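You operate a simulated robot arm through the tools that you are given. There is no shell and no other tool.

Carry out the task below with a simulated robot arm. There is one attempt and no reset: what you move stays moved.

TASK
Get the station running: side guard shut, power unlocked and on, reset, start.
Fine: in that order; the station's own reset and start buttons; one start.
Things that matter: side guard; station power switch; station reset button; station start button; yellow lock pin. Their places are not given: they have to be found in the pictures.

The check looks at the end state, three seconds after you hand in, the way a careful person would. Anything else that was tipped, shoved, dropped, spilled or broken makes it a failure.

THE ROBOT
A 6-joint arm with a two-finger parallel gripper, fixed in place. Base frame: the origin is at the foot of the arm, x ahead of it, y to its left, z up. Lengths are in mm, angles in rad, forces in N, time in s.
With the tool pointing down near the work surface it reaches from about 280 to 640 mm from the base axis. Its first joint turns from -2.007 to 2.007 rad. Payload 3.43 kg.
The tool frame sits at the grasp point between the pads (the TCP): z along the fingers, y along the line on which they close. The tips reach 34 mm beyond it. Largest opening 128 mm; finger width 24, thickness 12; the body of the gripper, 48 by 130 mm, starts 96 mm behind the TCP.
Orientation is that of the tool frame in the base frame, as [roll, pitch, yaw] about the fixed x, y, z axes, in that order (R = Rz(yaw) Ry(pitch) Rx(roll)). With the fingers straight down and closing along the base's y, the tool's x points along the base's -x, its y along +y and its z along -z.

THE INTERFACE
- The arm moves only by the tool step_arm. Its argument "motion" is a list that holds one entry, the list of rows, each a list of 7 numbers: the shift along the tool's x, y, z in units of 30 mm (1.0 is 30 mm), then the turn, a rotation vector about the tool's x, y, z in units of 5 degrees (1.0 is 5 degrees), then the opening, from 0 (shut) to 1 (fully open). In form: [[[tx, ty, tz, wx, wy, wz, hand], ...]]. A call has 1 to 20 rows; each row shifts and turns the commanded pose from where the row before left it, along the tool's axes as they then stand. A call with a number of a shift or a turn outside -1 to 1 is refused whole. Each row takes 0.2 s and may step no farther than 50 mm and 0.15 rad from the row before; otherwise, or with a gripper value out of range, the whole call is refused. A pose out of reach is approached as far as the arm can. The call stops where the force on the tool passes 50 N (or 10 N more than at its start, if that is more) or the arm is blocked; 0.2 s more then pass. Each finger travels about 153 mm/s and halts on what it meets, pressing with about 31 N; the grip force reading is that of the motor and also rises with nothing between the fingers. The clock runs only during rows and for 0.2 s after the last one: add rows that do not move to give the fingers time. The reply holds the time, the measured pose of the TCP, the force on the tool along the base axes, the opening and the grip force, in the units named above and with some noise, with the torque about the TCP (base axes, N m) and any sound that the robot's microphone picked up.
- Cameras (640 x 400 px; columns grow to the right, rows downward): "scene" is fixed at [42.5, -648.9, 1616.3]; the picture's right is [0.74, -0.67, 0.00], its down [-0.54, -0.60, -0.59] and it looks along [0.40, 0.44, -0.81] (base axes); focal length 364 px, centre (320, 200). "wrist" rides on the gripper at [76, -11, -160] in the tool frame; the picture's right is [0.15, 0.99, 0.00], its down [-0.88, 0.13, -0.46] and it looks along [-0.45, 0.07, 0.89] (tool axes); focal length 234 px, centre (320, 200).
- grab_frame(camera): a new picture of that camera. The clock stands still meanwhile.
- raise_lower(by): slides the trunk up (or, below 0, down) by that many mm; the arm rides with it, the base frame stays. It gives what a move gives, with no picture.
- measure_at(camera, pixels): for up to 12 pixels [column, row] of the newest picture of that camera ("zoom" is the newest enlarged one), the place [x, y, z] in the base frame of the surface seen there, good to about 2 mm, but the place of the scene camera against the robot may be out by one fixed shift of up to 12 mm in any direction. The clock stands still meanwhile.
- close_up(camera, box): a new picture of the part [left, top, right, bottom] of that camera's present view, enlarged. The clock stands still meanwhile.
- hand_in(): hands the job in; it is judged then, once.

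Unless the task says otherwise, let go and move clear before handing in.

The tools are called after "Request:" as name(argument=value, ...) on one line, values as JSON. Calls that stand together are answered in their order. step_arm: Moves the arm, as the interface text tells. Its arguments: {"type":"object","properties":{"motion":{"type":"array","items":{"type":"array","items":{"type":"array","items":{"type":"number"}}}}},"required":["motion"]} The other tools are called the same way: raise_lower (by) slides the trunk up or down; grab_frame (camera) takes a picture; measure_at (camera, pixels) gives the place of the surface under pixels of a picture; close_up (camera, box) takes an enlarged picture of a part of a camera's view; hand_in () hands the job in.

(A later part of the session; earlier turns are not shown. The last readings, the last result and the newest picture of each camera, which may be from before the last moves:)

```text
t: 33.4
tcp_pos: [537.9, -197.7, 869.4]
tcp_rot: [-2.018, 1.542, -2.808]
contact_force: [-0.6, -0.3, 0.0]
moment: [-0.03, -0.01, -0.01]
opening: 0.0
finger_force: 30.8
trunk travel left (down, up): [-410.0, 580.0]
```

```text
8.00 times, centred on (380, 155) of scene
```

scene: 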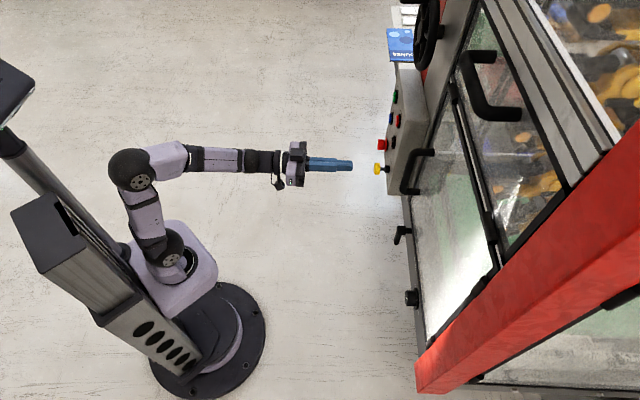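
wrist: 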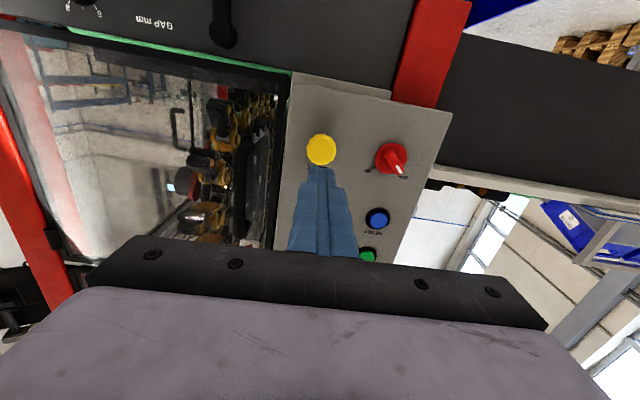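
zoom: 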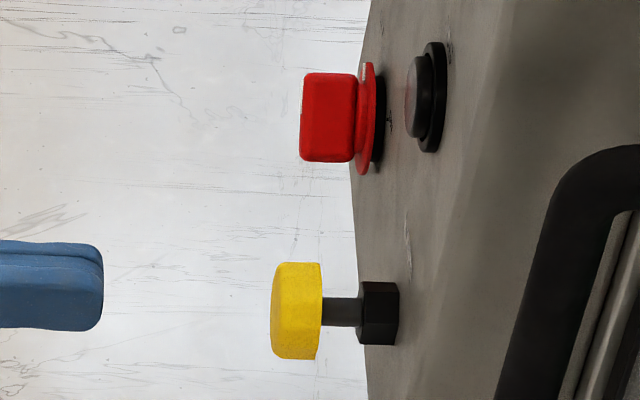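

The yellow knob is centred near u≈241, z≈860 (front n≈-615, about 28 mm across) with a thin shaft behind it. The red switch's white pointer is at OFF. I'll open to about 51 mm and move in around the knob.

Request:
step_arm(motion=[[[0.3, 0, 0, 0, 0, 0, 0.4], [0, 0, 0, 0, 0, 0, 0.4], [0, 0, 0.49, 0, 0, 0, 0.4], [0, 0, 0.49, 0, 0, 0, 0.4], [0, 0, 0.49, 0, 0, 0, 0.4]]])

Request:
grab_frame(camera="wrist")

Request:
close_up(camera="scene", box=[320, 120, 440, 195])

```text
t: 34.6
tcp_pos: [569.6, -228.6, 861.2]
tcp_rot: [-2.02, 1.541, -2.814]
contact_force: [-0.6, 0.1, -0.7]
moment: [0.0, 0.02, -0.01]
opening: 51.2
finger_force: 0.1
trunk travel left (down, up): [-410.0, 580.0]
```

```text
taken
```

wrist: 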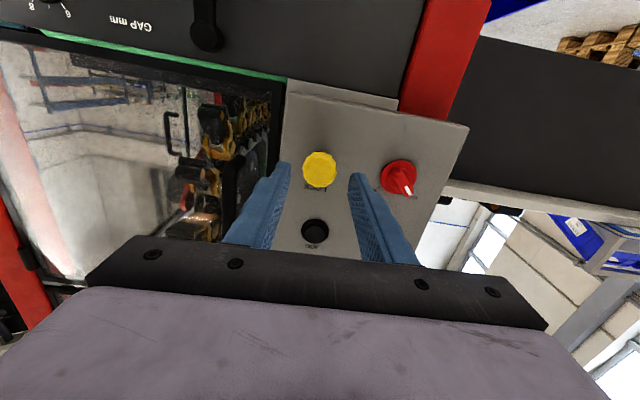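

```text
5.33 times, centred on (380, 158) of scene
```

zoom: 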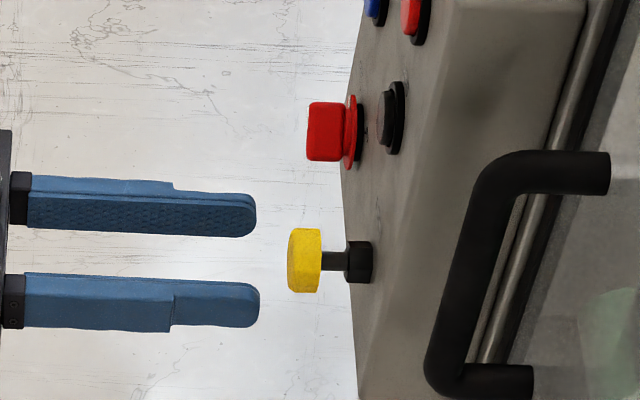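

The fingers straddle the knob evenly at wrist (319,170). I'll advance another 42 mm so the pads surround it, then close.

Request:
step_arm(motion=[[[0, 0, 0.47, 0, 0, 0, 0.4], [0, 0, 0.47, 0, 0, 0, 0.4], [0, 0, 0.47, 0, 0, 0, 0.4], [0, 0, 0, 0, 0, 0, 0.4]]])

Request:
grab_frame(camera="wrist")

Request:
close_up(camera="scene", box=[320, 120, 440, 195])

```text
t: 35.6
tcp_pos: [597.2, -258.9, 859.4]
tcp_rot: [-2.015, 1.54, -2.808]
contact_force: [-0.6, 0.1, -0.2]
moment: [0.01, 0.02, 0.01]
opening: 51.2
finger_force: 0.1
trunk travel left (down, up): [-410.0, 580.0]
```

```text
taken
```

wrist: 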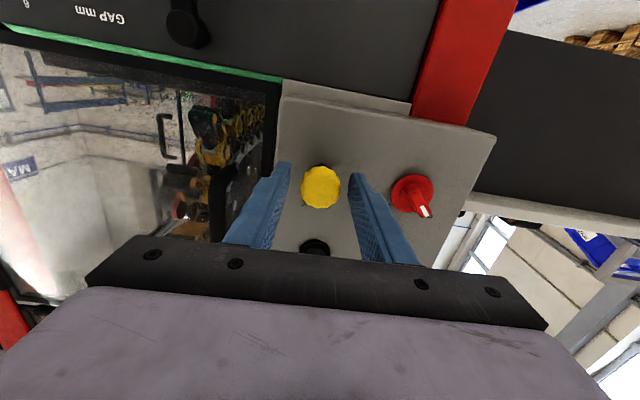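

```text
5.33 times, centred on (380, 158) of scene
```

zoom: 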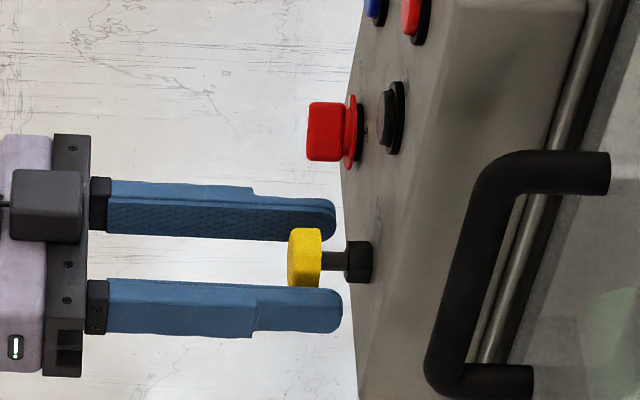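

The pads surround the knob without contact. I'll close on it now.

Request:
step_arm(motion=[[[0, 0, 0, 0, 0, 0, 0.15], [0, 0, 0, 0, 0, 0, 0.15], [0, 0, 0, 0, 0, 0, 0.15]]])

Request:
grab_frame(camera="wrist")

```text
t: 36.4
tcp_pos: [598.3, -258.2, 860.0]
tcp_rot: [-2.003, 1.541, -2.791]
contact_force: [3.9, 0.9, 1.7]
moment: [0.1, 0.16, 0.29]
opening: 32.7
finger_force: 45.1
trunk travel left (down, up): [-410.0, 580.0]
```

```text
taken
```

wrist: 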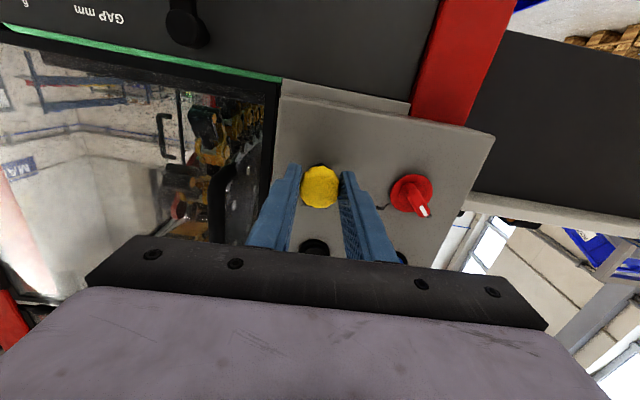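

The knob is gripped (opening 32.7 mm, force 45 N). I'll pull straight out in small steps.

Request:
step_arm(motion=[[[0, 0, -0.15, 0, 0, 0, 0.15], [0, 0, -0.15, 0, 0, 0, 0.15], [0, 0, -0.15, 0, 0, 0, 0.15]]])

Request:
close_up(camera="scene", box=[320, 120, 440, 195])

```text
t: 37.2
tcp_pos: [589.5, -249.9, 860.9]
tcp_rot: [-2.058, 1.54, -2.851]
contact_force: [4.9, 0.2, -2.3]
moment: [-0.5, -0.5, 0.16]
opening: 32.2
finger_force: 45.1
trunk travel left (down, up): [-410.0, 580.0]
```

```text
5.33 times, centred on (380, 158) of scene
```

zoom: 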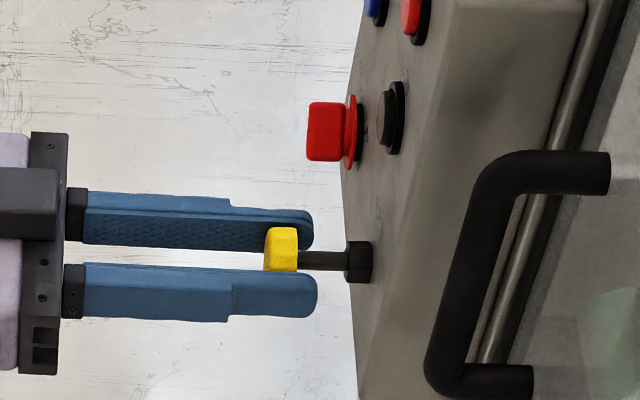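

The pin is coming out and the shaft is visibly longer. I'll pull a little more and watch for an end stop.

Request:
step_arm(motion=[[[0, 0, -0.12, 0, 0, 0, 0.15], [0, 0, -0.12, 0, 0, 0, 0.15], [0, 0, 0, 0, 0, 0, 0.15]]])

Request:
close_up(camera="scene", box=[320, 120, 440, 195])

Request:
grab_frame(camera="wrist")

```text
t: 38.0
tcp_pos: [586.9, -247.5, 858.7]
tcp_rot: [-2.047, 1.54, -2.841]
contact_force: [31.8, -20.1, 5.5]
moment: [-0.1, 0.04, 0.26]
opening: 32.6
finger_force: 45.2
trunk travel left (down, up): [-410.0, 580.0]
```

```text
5.33 times, centred on (380, 158) of scene
```

zoom: 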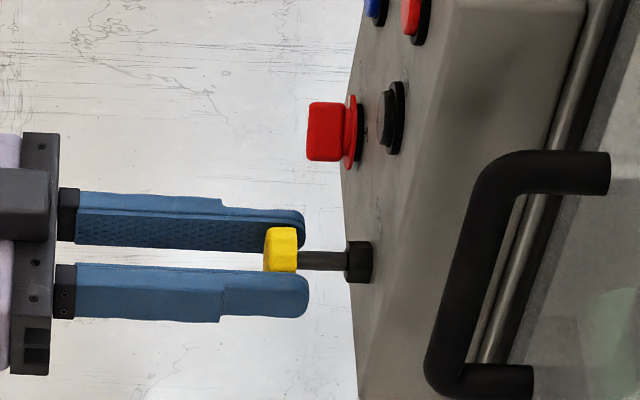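

```text
taken
```

wrist: 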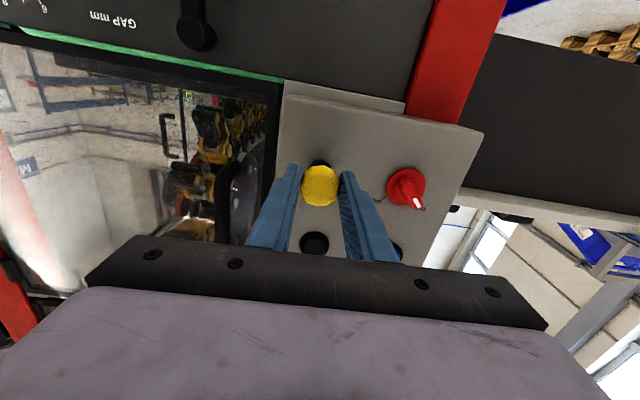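

The pull force rose to about 38 N with no more travel, so the pin is at its end stop. I'll ease the load slightly and let go to see whether it stays out.

Request:
step_arm(motion=[[[0, 0, 0.05, 0, 0, 0, 0.15], [0, 0, 0, 0, 0, 0, 0.42], [0, 0, 0, 0, 0, 0, 0.42]]])

Request:
close_up(camera="scene", box=[320, 120, 440, 195])

```text
t: 38.8
tcp_pos: [585.8, -246.2, 858.8]
tcp_rot: [-2.044, 1.539, -2.838]
contact_force: [-0.1, 0.2, 0.0]
moment: [0.01, 0.0, 0.01]
opening: 54.0
finger_force: 0.0
trunk travel left (down, up): [-410.0, 580.0]
```

```text
5.33 times, centred on (380, 158) of scene
```

zoom: 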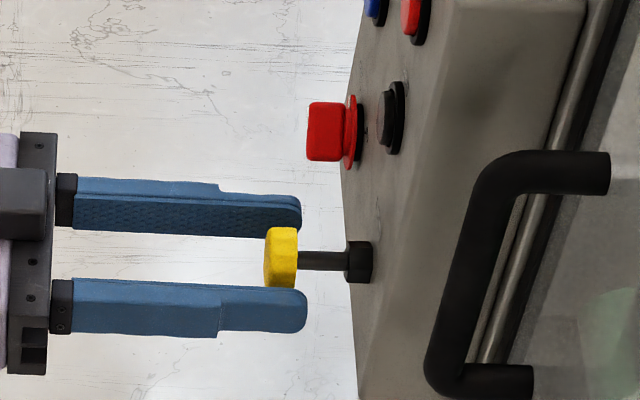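

The pin stays out with the fingers open. I'll back off and move across to the power switch, keeping the fingers clear of the extended pin.

Request:
step_arm(motion=[[[0, 0, -0.7, 0, 0, 0, 0.42], [0, 0, -0.7, 0, 0, 0, 0.42], [0, 0, -0.7, 0, 0, 0, 0.42], [0, 0, -0.7, 0, 0, 0, 0.42], [0, 0.75, 0, 0, 0, 0, 0.42], [0, 0.75, 0, 0, 0, 0, 0.42], [0, 0.75, 0, 0, 0, 0, 0.42], [0, 0.68, 0, 0, 0, 0, 0.42]]])

Request:
grab_frame(camera="wrist")

Request:
close_up(camera="wrist", box=[240, 90, 400, 190])

Request:
close_up(camera="scene", box=[320, 120, 440, 195])

```text
t: 40.6
tcp_pos: [588.1, -124.0, 858.2]
tcp_rot: [-2.017, 1.542, -2.81]
contact_force: [-0.3, 0.9, -0.1]
moment: [0.03, 0.01, 0.04]
opening: 53.8
finger_force: 0.0
trunk travel left (down, up): [-410.0, 580.0]
```

```text
taken
```

wrist: 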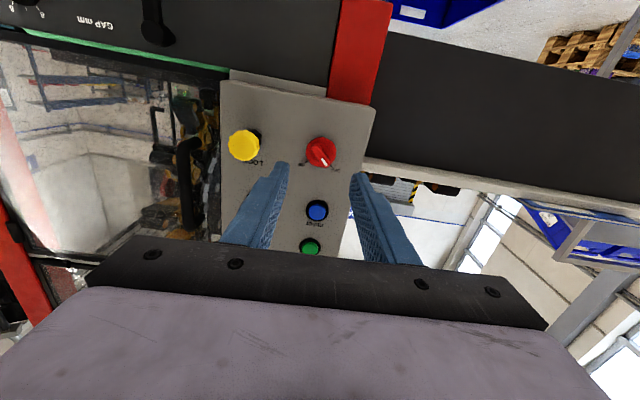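

```text
4.00 times, centred on (320, 140) of wrist
```

zoom: 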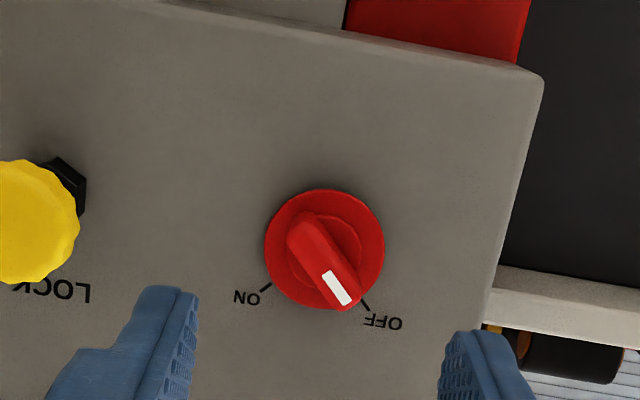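

```text
5.33 times, centred on (380, 158) of scene
```

zoom: 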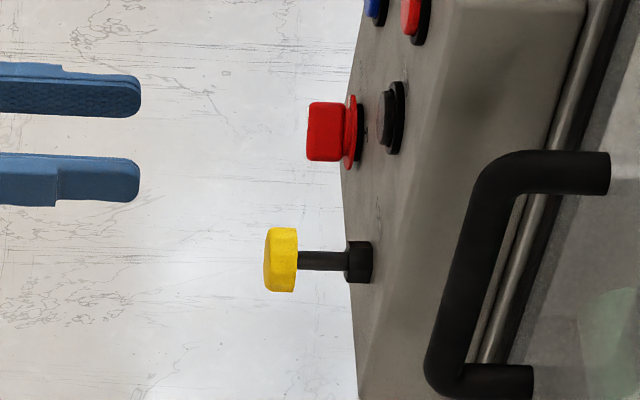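

The pin is still out and the switch is clearly seen: pointer at OFF (upper-left facing the panel), ON 90° clockwise from it. I'll measure the switch disc and handle to get its axis.

Request:
measure_at(camera="wrist", pixels=[[308, 152.5], [334.5, 152.5], [321, 139], [314, 164], [310, 143], [333, 143], [324, 162], [315, 146], [318, 152], [321, 157], [306, 162], [331, 166]])

Request:
measure_at(camera="wrist", pixels=[[317, 210], [310, 247], [317, 203], [317, 217], [309, 210], [325, 211], [303, 246], [318, 247], [244, 145], [350, 130], [245, 110], [290, 150]])

```text
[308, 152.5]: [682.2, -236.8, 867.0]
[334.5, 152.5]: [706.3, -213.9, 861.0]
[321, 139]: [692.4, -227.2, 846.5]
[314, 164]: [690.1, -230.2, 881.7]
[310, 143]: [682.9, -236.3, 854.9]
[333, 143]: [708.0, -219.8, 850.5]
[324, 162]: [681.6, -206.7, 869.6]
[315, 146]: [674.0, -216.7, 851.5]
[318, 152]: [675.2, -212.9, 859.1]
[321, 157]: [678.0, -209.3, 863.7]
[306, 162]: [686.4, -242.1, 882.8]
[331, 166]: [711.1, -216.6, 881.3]
```

```text
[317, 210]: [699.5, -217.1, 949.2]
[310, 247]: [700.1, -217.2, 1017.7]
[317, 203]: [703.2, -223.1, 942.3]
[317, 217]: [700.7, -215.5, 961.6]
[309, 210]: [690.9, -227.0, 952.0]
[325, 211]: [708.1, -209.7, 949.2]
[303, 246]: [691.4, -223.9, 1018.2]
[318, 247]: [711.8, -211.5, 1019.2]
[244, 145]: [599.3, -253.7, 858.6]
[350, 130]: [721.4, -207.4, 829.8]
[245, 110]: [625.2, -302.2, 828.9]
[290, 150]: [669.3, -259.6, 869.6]
```

The switch axis is at u≈331.5, z≈863.5. The handle is about 10 mm wide and 34 mm long, its top is at n≈-628, and it sits about 40–45° left of vertical. I'll roll the tool about 42° counter-clockwise so the pads face its flanks, centre on the axis, and come closer.

Request:
step_arm(motion=[[[-0.177, 0.11, 0, 0, 0, 0, 0.3], [0, 0, 0, 0, 0, -1, 0.3], [0, 0, 0, 0, 0, -1, 0.3], [0, 0, 0, 0, 0, -1, 0.3], [0, 0, 0, 0, 0, -1, 0.3], [0, 0, 0, 0, 0, -1, 0.3], [0, 0, 0, 0, 0, -1, 0.3], [0, 0, 0, 0, 0, -1, 0.3], [0, 0, 0, 0, 0, -1, 0.3], [0, 0, 0, 0, 0, -0.4, 0.3], [0, 0, 0.5, 0, 0, 0, 0.3], [0, 0, 0.5, 0, 0, 0, 0.3], [0, 0, 0.5, 0, 0, 0, 0.3], [0, 0, 0, 0, 0, 0, 0.3]]])

Request:
grab_frame(camera="wrist")

Request:
close_up(camera="wrist", box=[240, 110, 400, 210])

Request:
close_up(camera="scene", box=[320, 120, 440, 195])

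```text
t: 43.6
tcp_pos: [622.7, -155.9, 862.5]
tcp_rot: [-1.589, 0.811, -2.377]
contact_force: [0.9, -0.5, -0.1]
moment: [-0.01, 0.01, 0.03]
opening: 38.2
finger_force: 0.1
trunk travel left (down, up): [-410.0, 580.0]
```

```text
taken
```

wrist: 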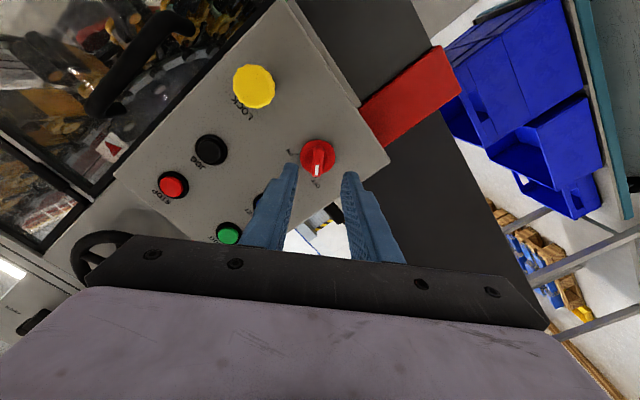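

```text
4.00 times, centred on (320, 160) of wrist
```

zoom: 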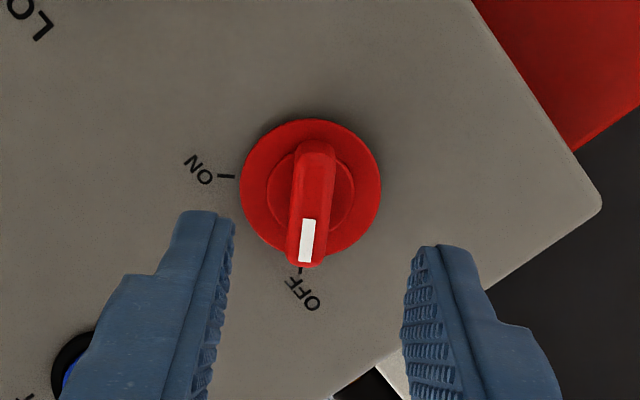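

```text
5.33 times, centred on (380, 158) of scene
```

zoom: 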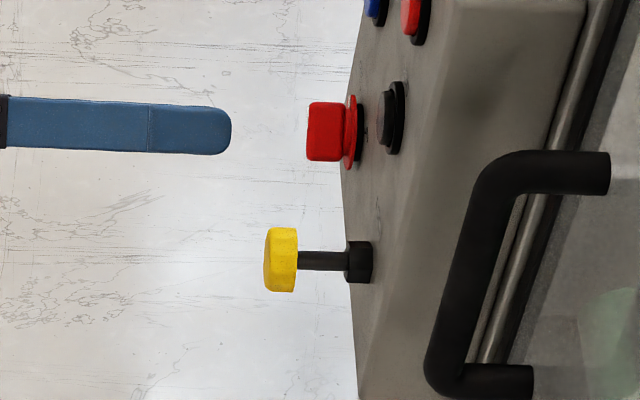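

The handle is nearly aligned with the pads, about 4° short. I'll add that roll and a ~2 mm centring shift, then move in so the tips flank the handle.

Request:
step_arm(motion=[[[-0.05, -0.05, 0, 0, 0, -0.7, 0.3], [0, 0, 0.5, 0, 0, 0, 0.3], [0, 0, 0.5, 0, 0, 0, 0.3], [0, 0, 0, 0, 0, 0, 0.3]]])

Request:
grab_frame(camera="wrist")

Request:
close_up(camera="wrist", box=[240, 110, 400, 210])

Request:
close_up(camera="scene", box=[320, 120, 440, 195])

```text
t: 44.6
tcp_pos: [644.0, -175.4, 865.0]
tcp_rot: [-1.588, 0.75, -2.375]
contact_force: [0.3, 0.0, -0.5]
moment: [0.02, 0.01, -0.01]
opening: 38.6
finger_force: 0.1
trunk travel left (down, up): [-410.0, 580.0]
```

```text
taken
```

wrist: 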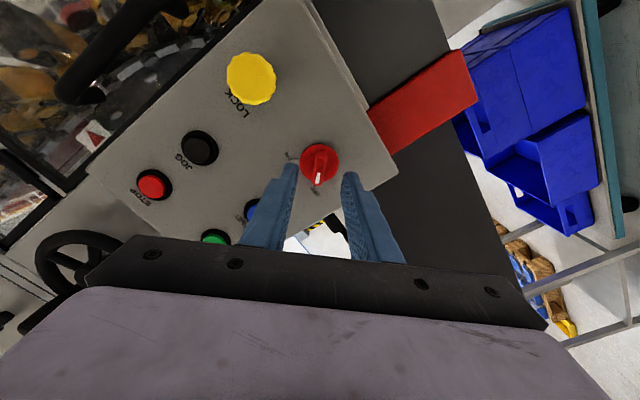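

```text
4.00 times, centred on (320, 160) of wrist
```

zoom: 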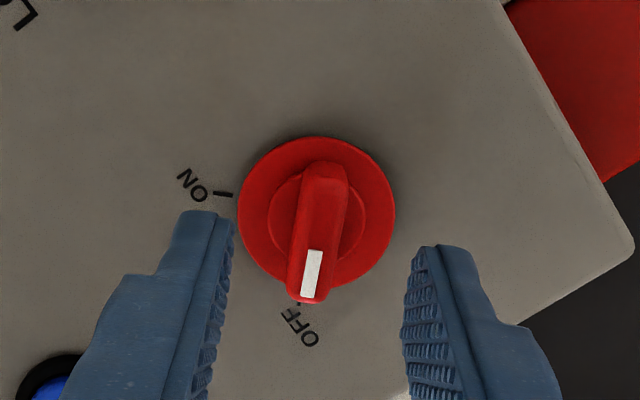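

```text
5.33 times, centred on (380, 158) of scene
```

zoom: 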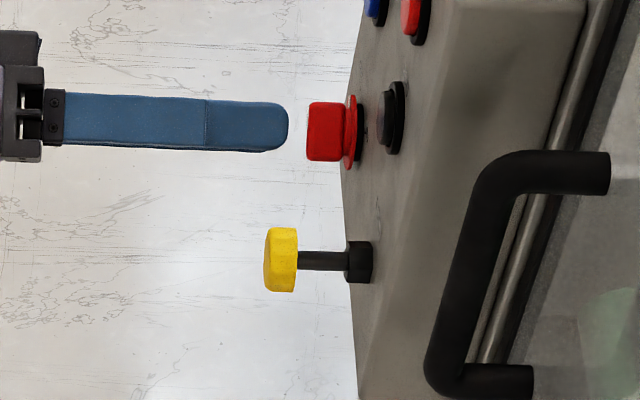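

The axis is centred: predicted pixel (318,213) against disc centre (316,214) in the zoom. I'll advance 29 mm to flank the handle and then close.

Request:
step_arm(motion=[[[0, 0, 0.48, 0, 0, 0, 0.3], [0, 0, 0.48, 0, 0, 0, 0.3], [0, 0, 0, 0, 0, 0, 0.3]]])

Request:
close_up(camera="wrist", box=[240, 110, 400, 210])

Request:
close_up(camera="scene", box=[320, 120, 440, 195])

```text
t: 45.4
tcp_pos: [664.9, -197.0, 864.5]
tcp_rot: [-1.59, 0.748, -2.376]
contact_force: [-0.3, 0.0, 0.4]
moment: [0.01, -0.01, -0.01]
opening: 38.3
finger_force: 0.0
trunk travel left (down, up): [-410.0, 580.0]
```

```text
4.00 times, centred on (320, 160) of wrist
```

zoom: 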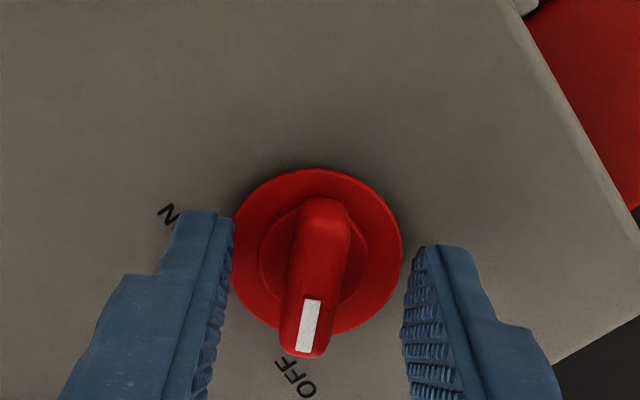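

```text
5.33 times, centred on (380, 158) of scene
```

zoom: 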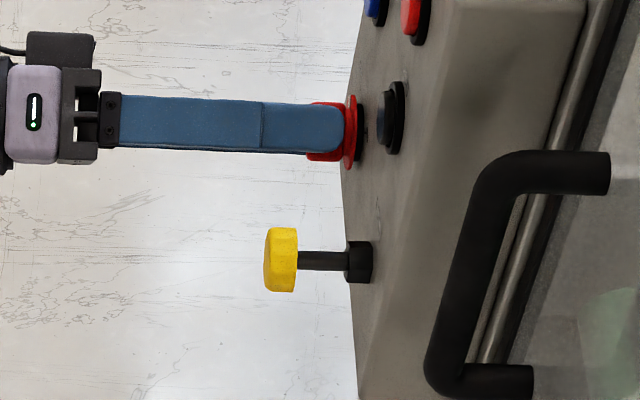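

The tips flank the handle with no contact. I'll close on it.

Request:
step_arm(motion=[[[0, 0, 0, 0, 0, 0, 0], [0, 0, 0, 0, 0, 0, 0], [0, 0, 0, 0, 0, 0, 0]]])

Request:
close_up(camera="wrist", box=[240, 110, 400, 210])

```text
t: 46.2
tcp_pos: [664.8, -196.2, 865.4]
tcp_rot: [-1.59, 0.752, -2.376]
contact_force: [1.2, -1.8, 2.8]
moment: [0.76, -0.87, -0.6]
opening: 11.1
finger_force: 45.0
trunk travel left (down, up): [-410.0, 580.0]
```

```text
4.00 times, centred on (320, 160) of wrist
```

zoom: 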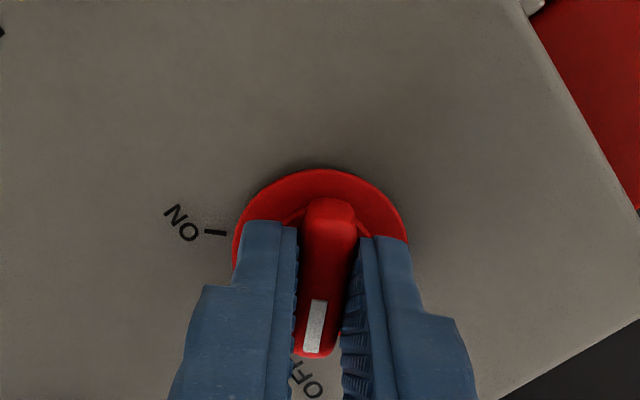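

The handle is gripped (11 mm, 45 N) with low side loads. I'll turn it clockwise 20° first and check.

Request:
step_arm(motion=[[[0, 0, 0, 0, 0, 0.8, 0], [0, 0, 0, 0, 0, 0.8, 0], [0, 0, 0, 0, 0, 0.8, 0], [0, 0, 0, 0, 0, 0.8, 0], [0, 0, 0, 0, 0, 0.8, 0]]])

Request:
close_up(camera="wrist", box=[240, 110, 400, 210])

```text
t: 47.4
tcp_pos: [663.8, -196.6, 865.4]
tcp_rot: [-1.595, 1.101, -2.387]
contact_force: [5.7, -6.3, 7.4]
moment: [-0.23, -0.17, 0.22]
opening: 10.9
finger_force: 44.3
trunk travel left (down, up): [-410.0, 580.0]
```

```text
4.00 times, centred on (320, 160) of wrist
```

zoom: 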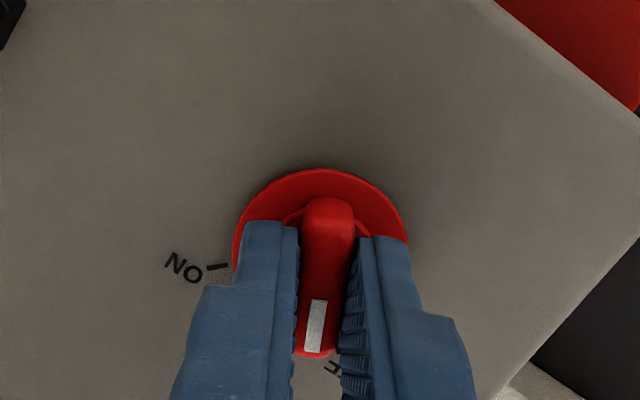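

The switch is turning with the gripper: the ON mark is approaching the pointer and loads are small. I'll continue 40°.

Request:
step_arm(motion=[[[0, 0, 0, 0, 0, 0.8, 0], [0, 0, 0, 0, 0, 0.8, 0], [0, 0, 0, 0, 0, 0.8, 0], [0, 0, 0, 0, 0, 0.8, 0], [0, 0, 0, 0, 0, 0.8, 0], [0, 0, 0, 0, 0, 0.8, 0], [0, 0, 0, 0, 0, 0.8, 0], [0, 0, 0, 0, 0, 0.8, 0], [0, 0, 0, 0, 0, 0.8, 0], [0, 0, 0, 0, 0, 0.8, 0]]])

Request:
close_up(camera="wrist", box=[240, 110, 400, 210])

```text
t: 49.6
tcp_pos: [664.3, -197.5, 866.6]
tcp_rot: [1.619, 1.342, 0.825]
contact_force: [4.7, -11.2, 12.5]
moment: [-0.16, -0.19, 0.64]
opening: 10.8
finger_force: 45.1
trunk travel left (down, up): [-410.0, 580.0]
```

```text
4.00 times, centred on (320, 160) of wrist
```

zoom: 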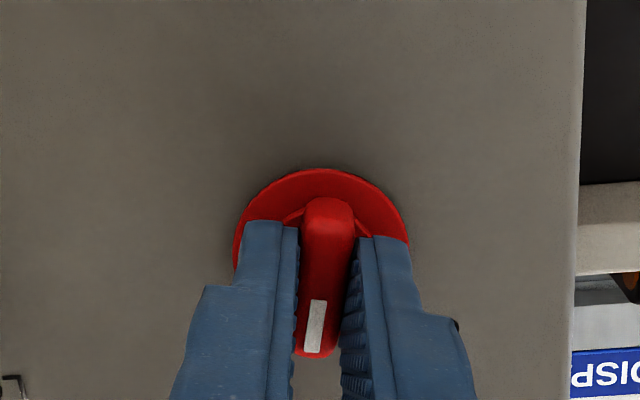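

It has turned 60° so far and is still smooth. I'll turn the remaining ~30° to reach ON.

Request:
step_arm(motion=[[[0, 0, 0, 0, 0, 0.8, 0], [0, 0, 0, 0, 0, 0.8, 0], [0, 0, 0, 0, 0, 0.8, 0], [0, 0, 0, 0, 0, 0.8, 0], [0, 0, 0, 0, 0, 0.8, 0], [0, 0, 0, 0, 0, 0.8, 0], [0, 0, 0, 0, 0, 0.8, 0]]])

Request:
close_up(camera="wrist", box=[240, 110, 400, 210])

Request:
close_up(camera="scene", box=[320, 120, 440, 195])

```text
t: 51.2
tcp_pos: [664.7, -197.5, 865.2]
tcp_rot: [1.592, 0.852, 0.797]
contact_force: [12.4, -12.6, 11.4]
moment: [-0.01, -0.04, 1.17]
opening: 11.0
finger_force: 44.8
trunk travel left (down, up): [-410.0, 580.0]
```

```text
4.00 times, centred on (320, 160) of wrist
```

zoom: 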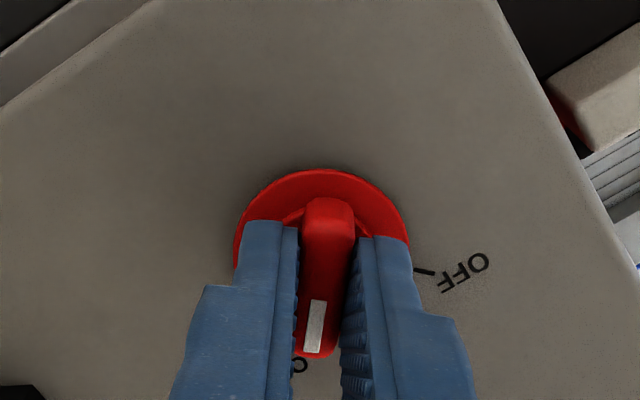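

```text
5.33 times, centred on (380, 158) of scene
```

zoom: 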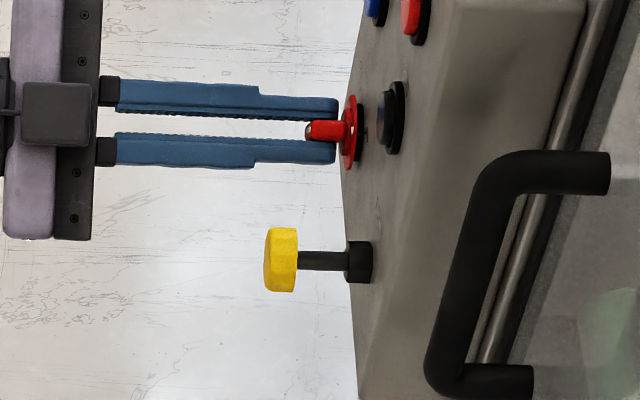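

The tool is at about +41°. I'll add about 5° to bring the pointer fully onto ON and watch the torque.

Request:
step_arm(motion=[[[0, 0, 0, 0, 0, 0.5, 0], [0, 0, 0, 0, 0, 0.5, 0], [0, 0, 0, 0, 0, 0.3, 0]]])

Request:
close_up(camera="wrist", box=[240, 110, 400, 210])

```text
t: 52.0
tcp_pos: [665.3, -197.0, 865.4]
tcp_rot: [1.624, 0.766, 0.791]
contact_force: [-18.5, 3.8, -1.6]
moment: [-1.47, 0.16, -0.2]
opening: 11.7
finger_force: 44.9
out of reach, approached as far as the arm can: row 2, 3
trunk travel left (down, up): [-410.0, 580.0]
stopped in row 3: the force on the tool passed its limit at 59 N (the readings are from after the stop); the commanded pose is now the measured one
```

```text
4.00 times, centred on (320, 160) of wrist
```

zoom: 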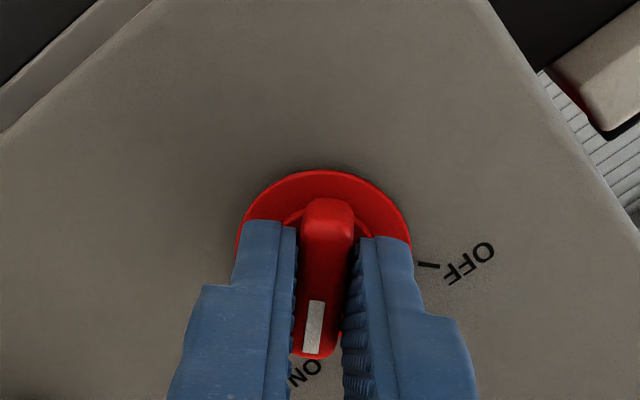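

The turn hit its end stop (brief 59 N) with the ON mark now right under the pointer. I'll open and back off, then check the switch.

Request:
step_arm(motion=[[[0, 0, 0, 0, 0, 0, 0.3], [0, 0, 0, 0, 0, 0, 0.3], [0, 0, -0.5, 0, 0, 0, 0.3], [0, 0, -0.5, 0, 0, 0, 0.3], [0, 0, -0.5, 0, 0, 0, 0.3], [0, 0, -0.5, 0, 0, 0, 0.3], [0, 0, -0.5, 0, 0, 0, 0.3], [0, 0, -0.5, 0, 0, 0, 0.3]]])

Request:
grab_frame(camera="wrist")

Request:
close_up(camera="wrist", box=[240, 80, 400, 180])

Request:
close_up(camera="scene", box=[320, 80, 440, 195])

```text
t: 53.8
tcp_pos: [605.6, -131.1, 868.2]
tcp_rot: [1.633, 0.767, 0.802]
contact_force: [0.5, -0.2, 0.7]
moment: [0.01, 0.0, 0.0]
opening: 38.5
finger_force: 0.0
trunk travel left (down, up): [-410.0, 580.0]
```

```text
taken
```

wrist: 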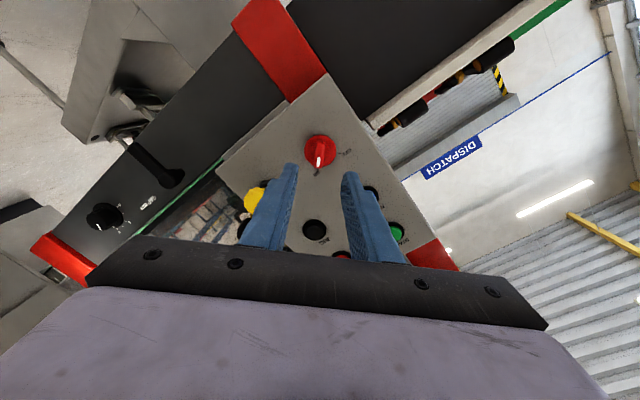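

```text
4.00 times, centred on (320, 130) of wrist
```

zoom: 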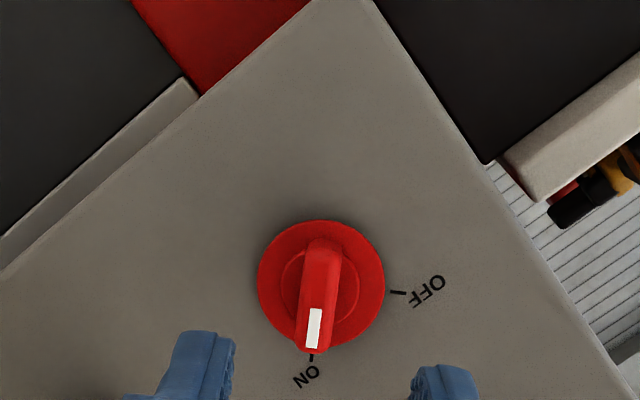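

```text
3.48 times, centred on (380, 138) of scene
```

zoom: 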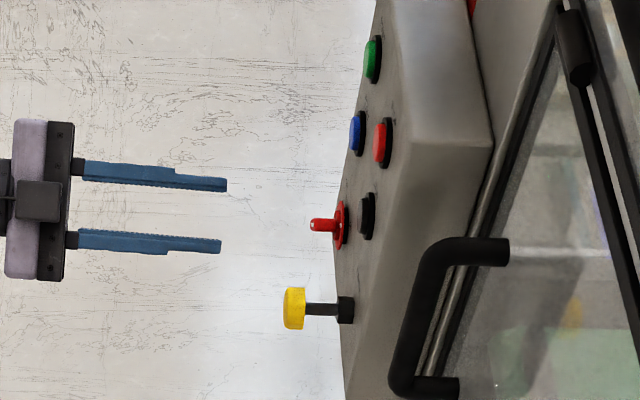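

The pointer sits on ON and the pin is still out. Next I'll roll the tool back level, close the fingers, and raise the trunk to bring the tool to the RESET button's height.

Request:
step_arm(motion=[[[0, 0, 0, 0, 0, -1, 0.3], [0, 0, 0, 0, 0, -1, 0.3], [0, 0, 0, 0, 0, -1, 0.3], [0, 0, 0, 0, 0, -1, 0.3], [0, 0, 0, 0, 0, -1, 0.3], [0, 0, 0, 0, 0, -1, 0.3], [0, 0, 0, 0, 0, -1, 0.3], [0, 0, 0, 0, 0, -1, 0.3], [0, 0, 0, 0, 0, -1, 0], [0, 0, 0, 0, 0, -0.2, 0], [0, 0, 0, 0, 0, 0, 0]]])

Request:
raise_lower(by=50)

Request:
grab_frame(camera="wrist")

Request:
close_up(camera="wrist", box=[240, 100, 400, 200])

```text
t: 56.2
tcp_pos: [605.3, -131.0, 868.9]
tcp_rot: [3.035, 1.531, 2.224]
contact_force: [0.4, -0.1, 0.0]
moment: [0.02, 0.0, -0.02]
opening: 0.0
finger_force: 31.3
trunk travel left (down, up): [-410.0, 580.0]
```

```text
t: 57.1
tcp_pos: [604.6, -130.4, 919.8]
tcp_rot: [3.015, 1.529, 2.203]
contact_force: [-0.2, -0.6, 0.1]
moment: [-0.05, -0.02, -0.02]
opening: 0.1
finger_force: 31.1
trunk travel left (down, up): [-460.0, 530.0]
```

```text
taken
```

wrist: 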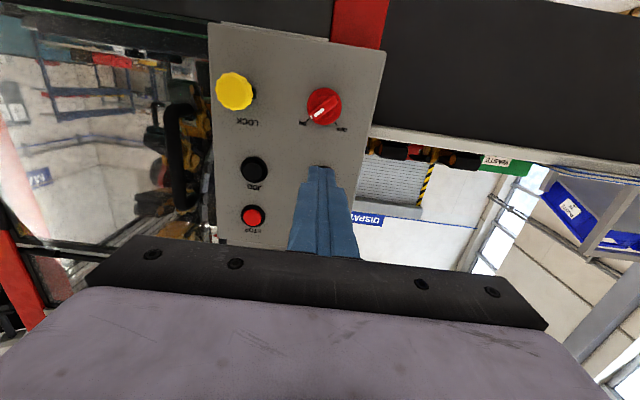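

```text
4.00 times, centred on (320, 150) of wrist
```

zoom: 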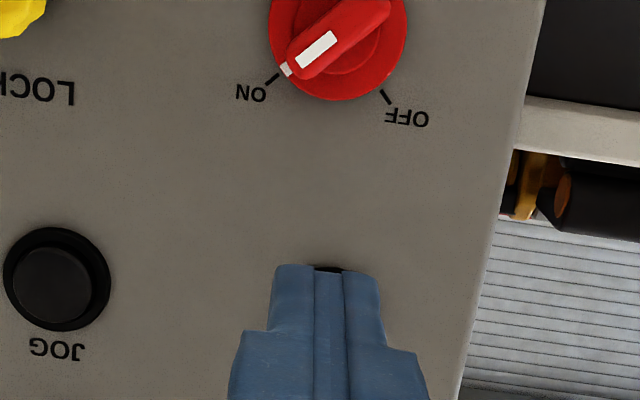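

The switch is clearly at ON. The closed fingers hide RESET, so I'll open them briefly to see and measure the blue and green buttons.

Request:
step_arm(motion=[[[0, 0, 0, 0, 0, 0, 0.6], [0, 0, 0, 0, 0, 0, 0.6], [0, 0, 0, 0, 0, 0, 0.6]]])

Request:
grab_frame(camera="wrist")

Request:
close_up(camera="wrist", box=[240, 140, 400, 240])

```text
t: 57.9
tcp_pos: [605.3, -130.1, 918.6]
tcp_rot: [3.013, 1.529, 2.201]
contact_force: [0.2, -0.7, 0.3]
moment: [0.02, -0.02, -0.01]
opening: 76.9
finger_force: 0.0
trunk travel left (down, up): [-460.0, 530.0]
```

```text
taken
```

wrist: 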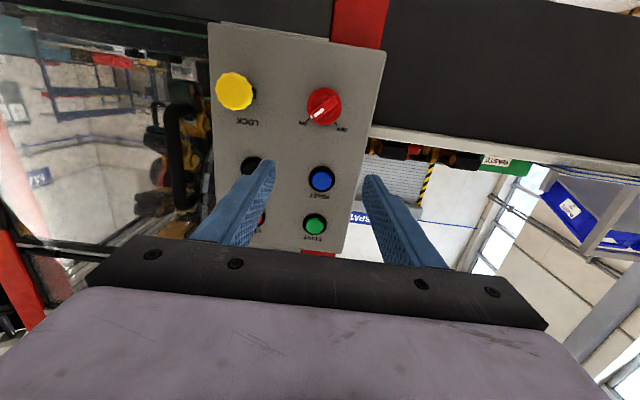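

```text
4.00 times, centred on (320, 190) of wrist
```

zoom: 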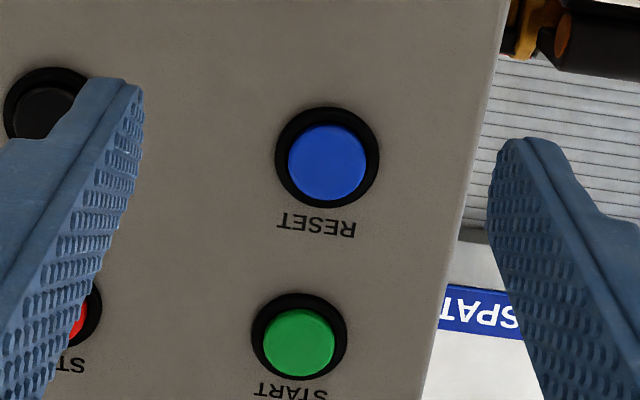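

RESET (blue, zoom 327,163) and START (green, zoom 299,342) are both in clear view. I'll measure their caps and bezels.

Request:
measure_at(camera="zoom", pixels=[[327, 163], [293, 163], [361, 163], [327, 130], [327, 195], [283, 150], [372, 150], [299, 342], [268, 342], [330, 342], [299, 315], [299, 372]])

Request:
measure_at(camera="zoom", pixels=[[327, 113], [280, 160], [374, 160], [299, 300], [258, 335], [342, 335], [220, 200], [420, 200], [327, 204], [400, 60], [150, 40]])

```text
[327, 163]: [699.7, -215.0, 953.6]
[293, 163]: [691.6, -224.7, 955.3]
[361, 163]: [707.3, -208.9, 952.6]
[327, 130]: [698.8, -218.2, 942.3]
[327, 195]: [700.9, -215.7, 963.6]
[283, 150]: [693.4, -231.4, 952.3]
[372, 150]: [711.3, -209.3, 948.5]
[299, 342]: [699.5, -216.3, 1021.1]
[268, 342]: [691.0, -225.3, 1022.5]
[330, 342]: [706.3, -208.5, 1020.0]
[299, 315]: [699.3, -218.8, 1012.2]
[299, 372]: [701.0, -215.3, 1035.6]
```

```text
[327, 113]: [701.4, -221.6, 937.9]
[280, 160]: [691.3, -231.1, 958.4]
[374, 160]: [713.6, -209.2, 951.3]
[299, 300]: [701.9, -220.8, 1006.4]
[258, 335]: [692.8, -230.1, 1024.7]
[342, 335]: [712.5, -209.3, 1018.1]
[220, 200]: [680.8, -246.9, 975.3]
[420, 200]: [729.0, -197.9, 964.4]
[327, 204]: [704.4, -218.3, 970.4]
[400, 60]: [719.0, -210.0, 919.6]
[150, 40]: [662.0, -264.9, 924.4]
```

RESET's cap is centred at u≈341.5, z≈953.5, n≈-647, with its bezel about 5 mm behind. START is at u≈341, z≈1022. I'll close the fingers, true up the tool, align with RESET and approach to about 8 mm away.

Request:
step_arm(motion=[[[0, 0, 0, -0.3, -0.48, 0, 0], [-0.58, 0.09, 0, 0, 0, 0, 0], [-0.58, 0.09, 0, 0, 0, 0, 0], [0, 0, 0.47, 0, 0, 0, 0], [0, 0, 0.47, 0, 0, 0, 0], [0, 0, 0.47, 0, 0, 0, 0], [0, 0, 0.47, 0, 0, 0, 0], [0, 0, 0.47, 0, 0, 0, 0], [0, 0, 0.3, 0, 0, 0, 0], [0, 0, 0, 0, 0, 0, 0]]])

Request:
close_up(camera="scene", box=[340, 70, 440, 145])

Request:
grab_frame(camera="wrist")

```text
t: 60.1
tcp_pos: [663.8, -182.3, 955.0]
tcp_rot: [1.261, 1.564, 0.476]
contact_force: [-0.4, 0.6, 0.6]
moment: [-0.06, -0.03, -0.01]
opening: 0.0
finger_force: 30.2
trunk travel left (down, up): [-460.0, 530.0]
```

```text
5.33 times, centred on (390, 108) of scene
```

zoom: 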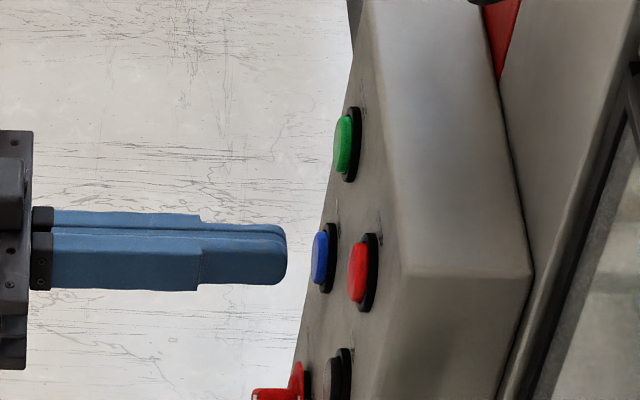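

```text
taken
```

wrist: 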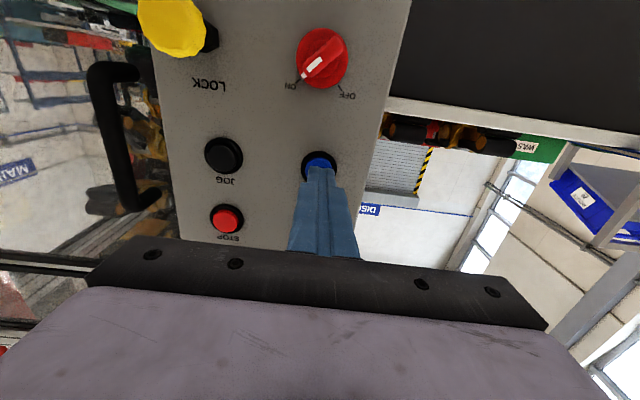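

The tip is lined up with the blue cap about 15 mm away. I'll press in slowly until there is resistance.

Request:
step_arm(motion=[[[0, 0, 0.2, 0, 0, 0, 0], [0, 0, 0.2, 0, 0, 0, 0], [0, 0, 0.08, 0, 0, 0, 0], [0, 0, 0.08, 0, 0, 0, 0], [0, 0, 0.08, 0, 0, 0, 0]]])

Request:
close_up(camera="scene", box=[340, 70, 440, 145])

```text
t: 61.3
tcp_pos: [677.4, -195.3, 954.7]
tcp_rot: [1.417, 1.564, 0.632]
contact_force: [-16.2, 8.8, -5.0]
moment: [0.2, 0.07, -0.16]
opening: 0.0
finger_force: 30.5
trunk travel left (down, up): [-460.0, 530.0]
heard: click
```

```text
5.33 times, centred on (390, 108) of scene
```

zoom: 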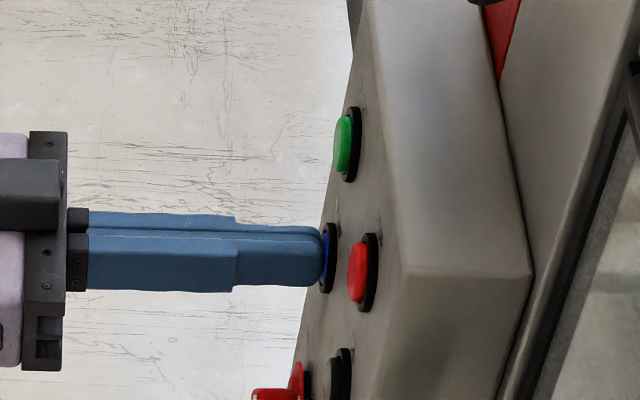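

A click was heard with about 19 N on the blue button, so RESET registered. I'll back straight off and look.

Request:
step_arm(motion=[[[0, 0, -0.3, 0, 0, 0, 0], [0, 0, -0.5, 0, 0, 0, 0], [0, 0, -0.5, 0, 0, 0, 0], [0, 0, -0.5, 0, 0, 0, 0], [0, 0, 0, 0, 0, 0, 0]]])

Request:
grab_frame(camera="wrist")

Request:
grab_frame(camera="scene")

```text
t: 62.5
tcp_pos: [642.0, -155.8, 954.7]
tcp_rot: [1.267, 1.564, 0.482]
contact_force: [1.1, -0.1, 0.0]
moment: [-0.01, 0.03, 0.01]
opening: 0.0
finger_force: 31.1
trunk travel left (down, up): [-460.0, 530.0]
```

```text
taken
```

wrist: 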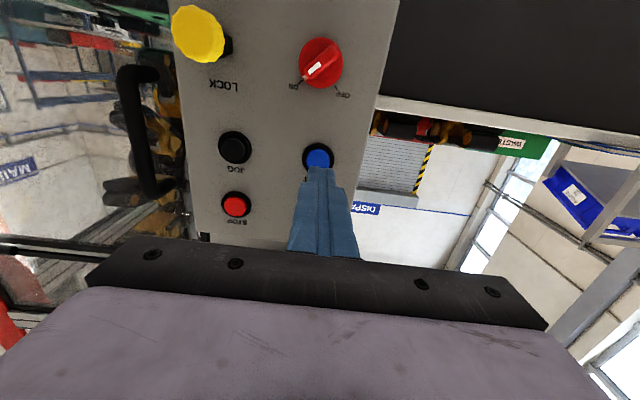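

```text
taken
```

scene: 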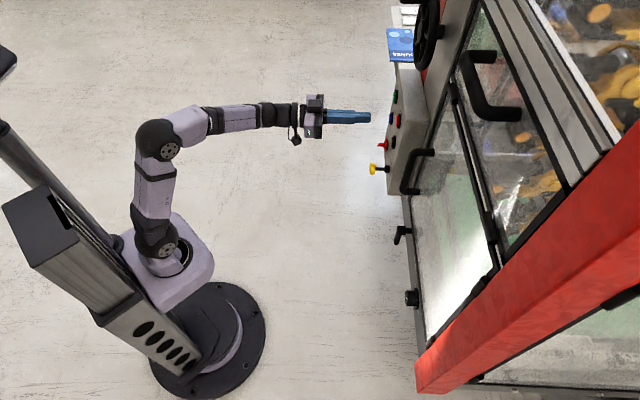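

The guard is still shut, the pin out, the switch ON, and RESET has sprung back. I'll raise the trunk 67 mm to bring the tip level with START (z≈1022).

Request:
raise_lower(by=67)

Request:
step_arm(motion=[[[0, 0, 0, 0, 0, 0, 0.6], [0, 0, 0, 0, 0, 0, 0.6], [0, 0, 0, 0, 0, 0, 0.6]]])

Request:
close_up(camera="wrist", box=[240, 110, 400, 210])

Request:
measure_at(camera="zoom", pixels=[[320, 200]])

```text
t: 63.5
tcp_pos: [641.1, -157.5, 1020.6]
tcp_rot: [1.31, 1.566, 0.522]
contact_force: [0.0, -0.1, 0.7]
moment: [0.01, 0.05, -0.02]
opening: 0.1
finger_force: 30.9
trunk travel left (down, up): [-527.0, 463.0]
```

```text
t: 64.3
tcp_pos: [641.1, -157.0, 1021.4]
tcp_rot: [1.291, 1.565, 0.507]
contact_force: [0.3, -0.8, -0.8]
moment: [-0.02, -0.01, 0.02]
opening: 76.7
finger_force: 0.2
trunk travel left (down, up): [-527.0, 463.0]
```

```text
4.00 times, centred on (320, 160) of wrist
```

zoom: 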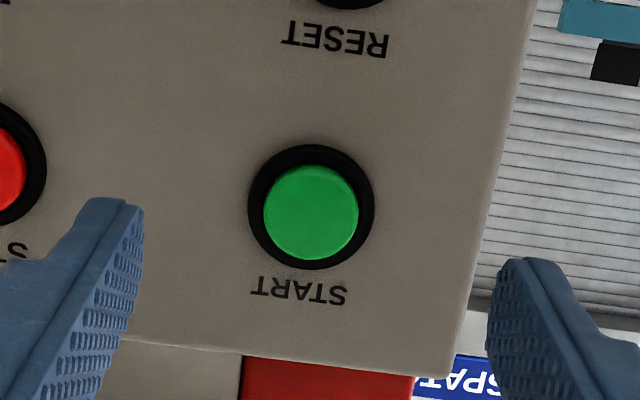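

```text
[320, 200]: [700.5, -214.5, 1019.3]
```

START is centred at zoom (311,213) and labelled clearly. I'll measure its centre precisely.

Request:
measure_at(camera="zoom", pixels=[[311, 213], [270, 213], [352, 213], [311, 172], [311, 255]])

```text
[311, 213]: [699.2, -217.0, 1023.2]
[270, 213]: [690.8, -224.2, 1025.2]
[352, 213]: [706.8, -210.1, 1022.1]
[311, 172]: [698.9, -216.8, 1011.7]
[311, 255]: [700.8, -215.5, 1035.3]
```

START's centre is u≈340.9, z≈1023.4. I'll close the fingers, centre, and approach to about 15 mm short.

Request:
step_arm(motion=[[[-0.07, -0.05, 0, 0, 0, 0, 0], [0, 0, 0, 0, 0, 0, 0], [0, 0, 0, 0, 0, 0, 0], [0, 0, 0.4, 0, 0, 0, 0], [0, 0, 0.4, 0, 0, 0, 0], [0, 0, 0.35, 0, 0, 0, 0], [0, 0, 0, 0, 0, 0, 0]]])

Request:
grab_frame(camera="wrist")

Request:
close_up(camera="scene", box=[340, 70, 440, 145])

```text
t: 66.0
tcp_pos: [664.3, -183.0, 1021.0]
tcp_rot: [1.279, 1.564, 0.494]
contact_force: [0.5, 0.2, 0.0]
moment: [-0.02, 0.0, -0.01]
opening: 0.2
finger_force: 30.6
trunk travel left (down, up): [-527.0, 463.0]
```

```text
taken
```

wrist: 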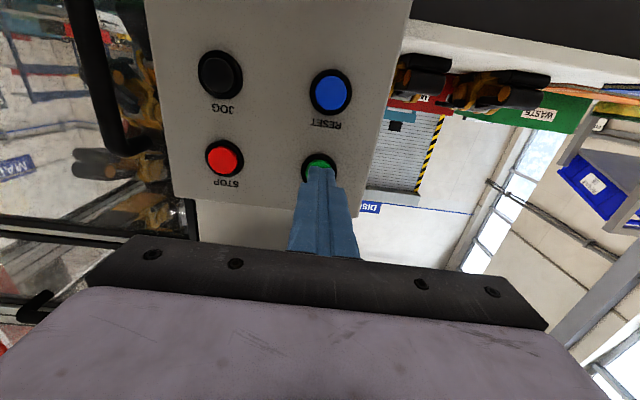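

```text
5.33 times, centred on (390, 108) of scene
```

zoom: 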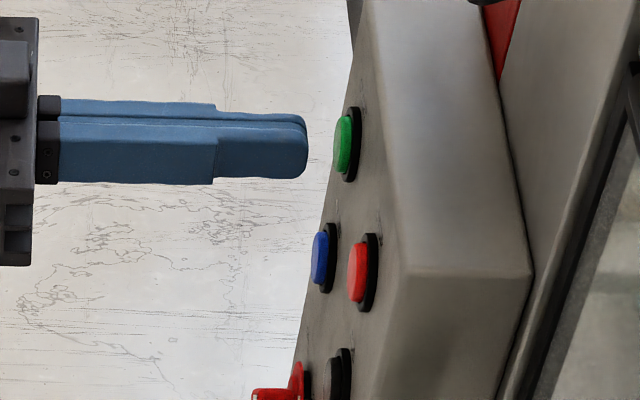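

The tip faces the green START cap about 15 mm away. I'll press once with the same stroke that worked for RESET.

Request:
step_arm(motion=[[[-0.07, 0, 0.2, 0, 0, 0, 0], [0, 0, 0.2, 0, 0, 0, 0], [0, 0, 0.08, 0, 0, 0, 0], [0, 0, 0.08, 0, 0, 0, 0], [0, 0, 0.07, 0, 0, 0, 0]]])

```text
t: 67.2
tcp_pos: [677.6, -193.7, 1025.9]
tcp_rot: [1.238, 1.565, 0.455]
contact_force: [-8.2, 5.9, -2.0]
moment: [0.12, -0.01, -0.08]
opening: 0.3
finger_force: 30.8
trunk travel left (down, up): [-527.0, 463.0]
heard: click
```

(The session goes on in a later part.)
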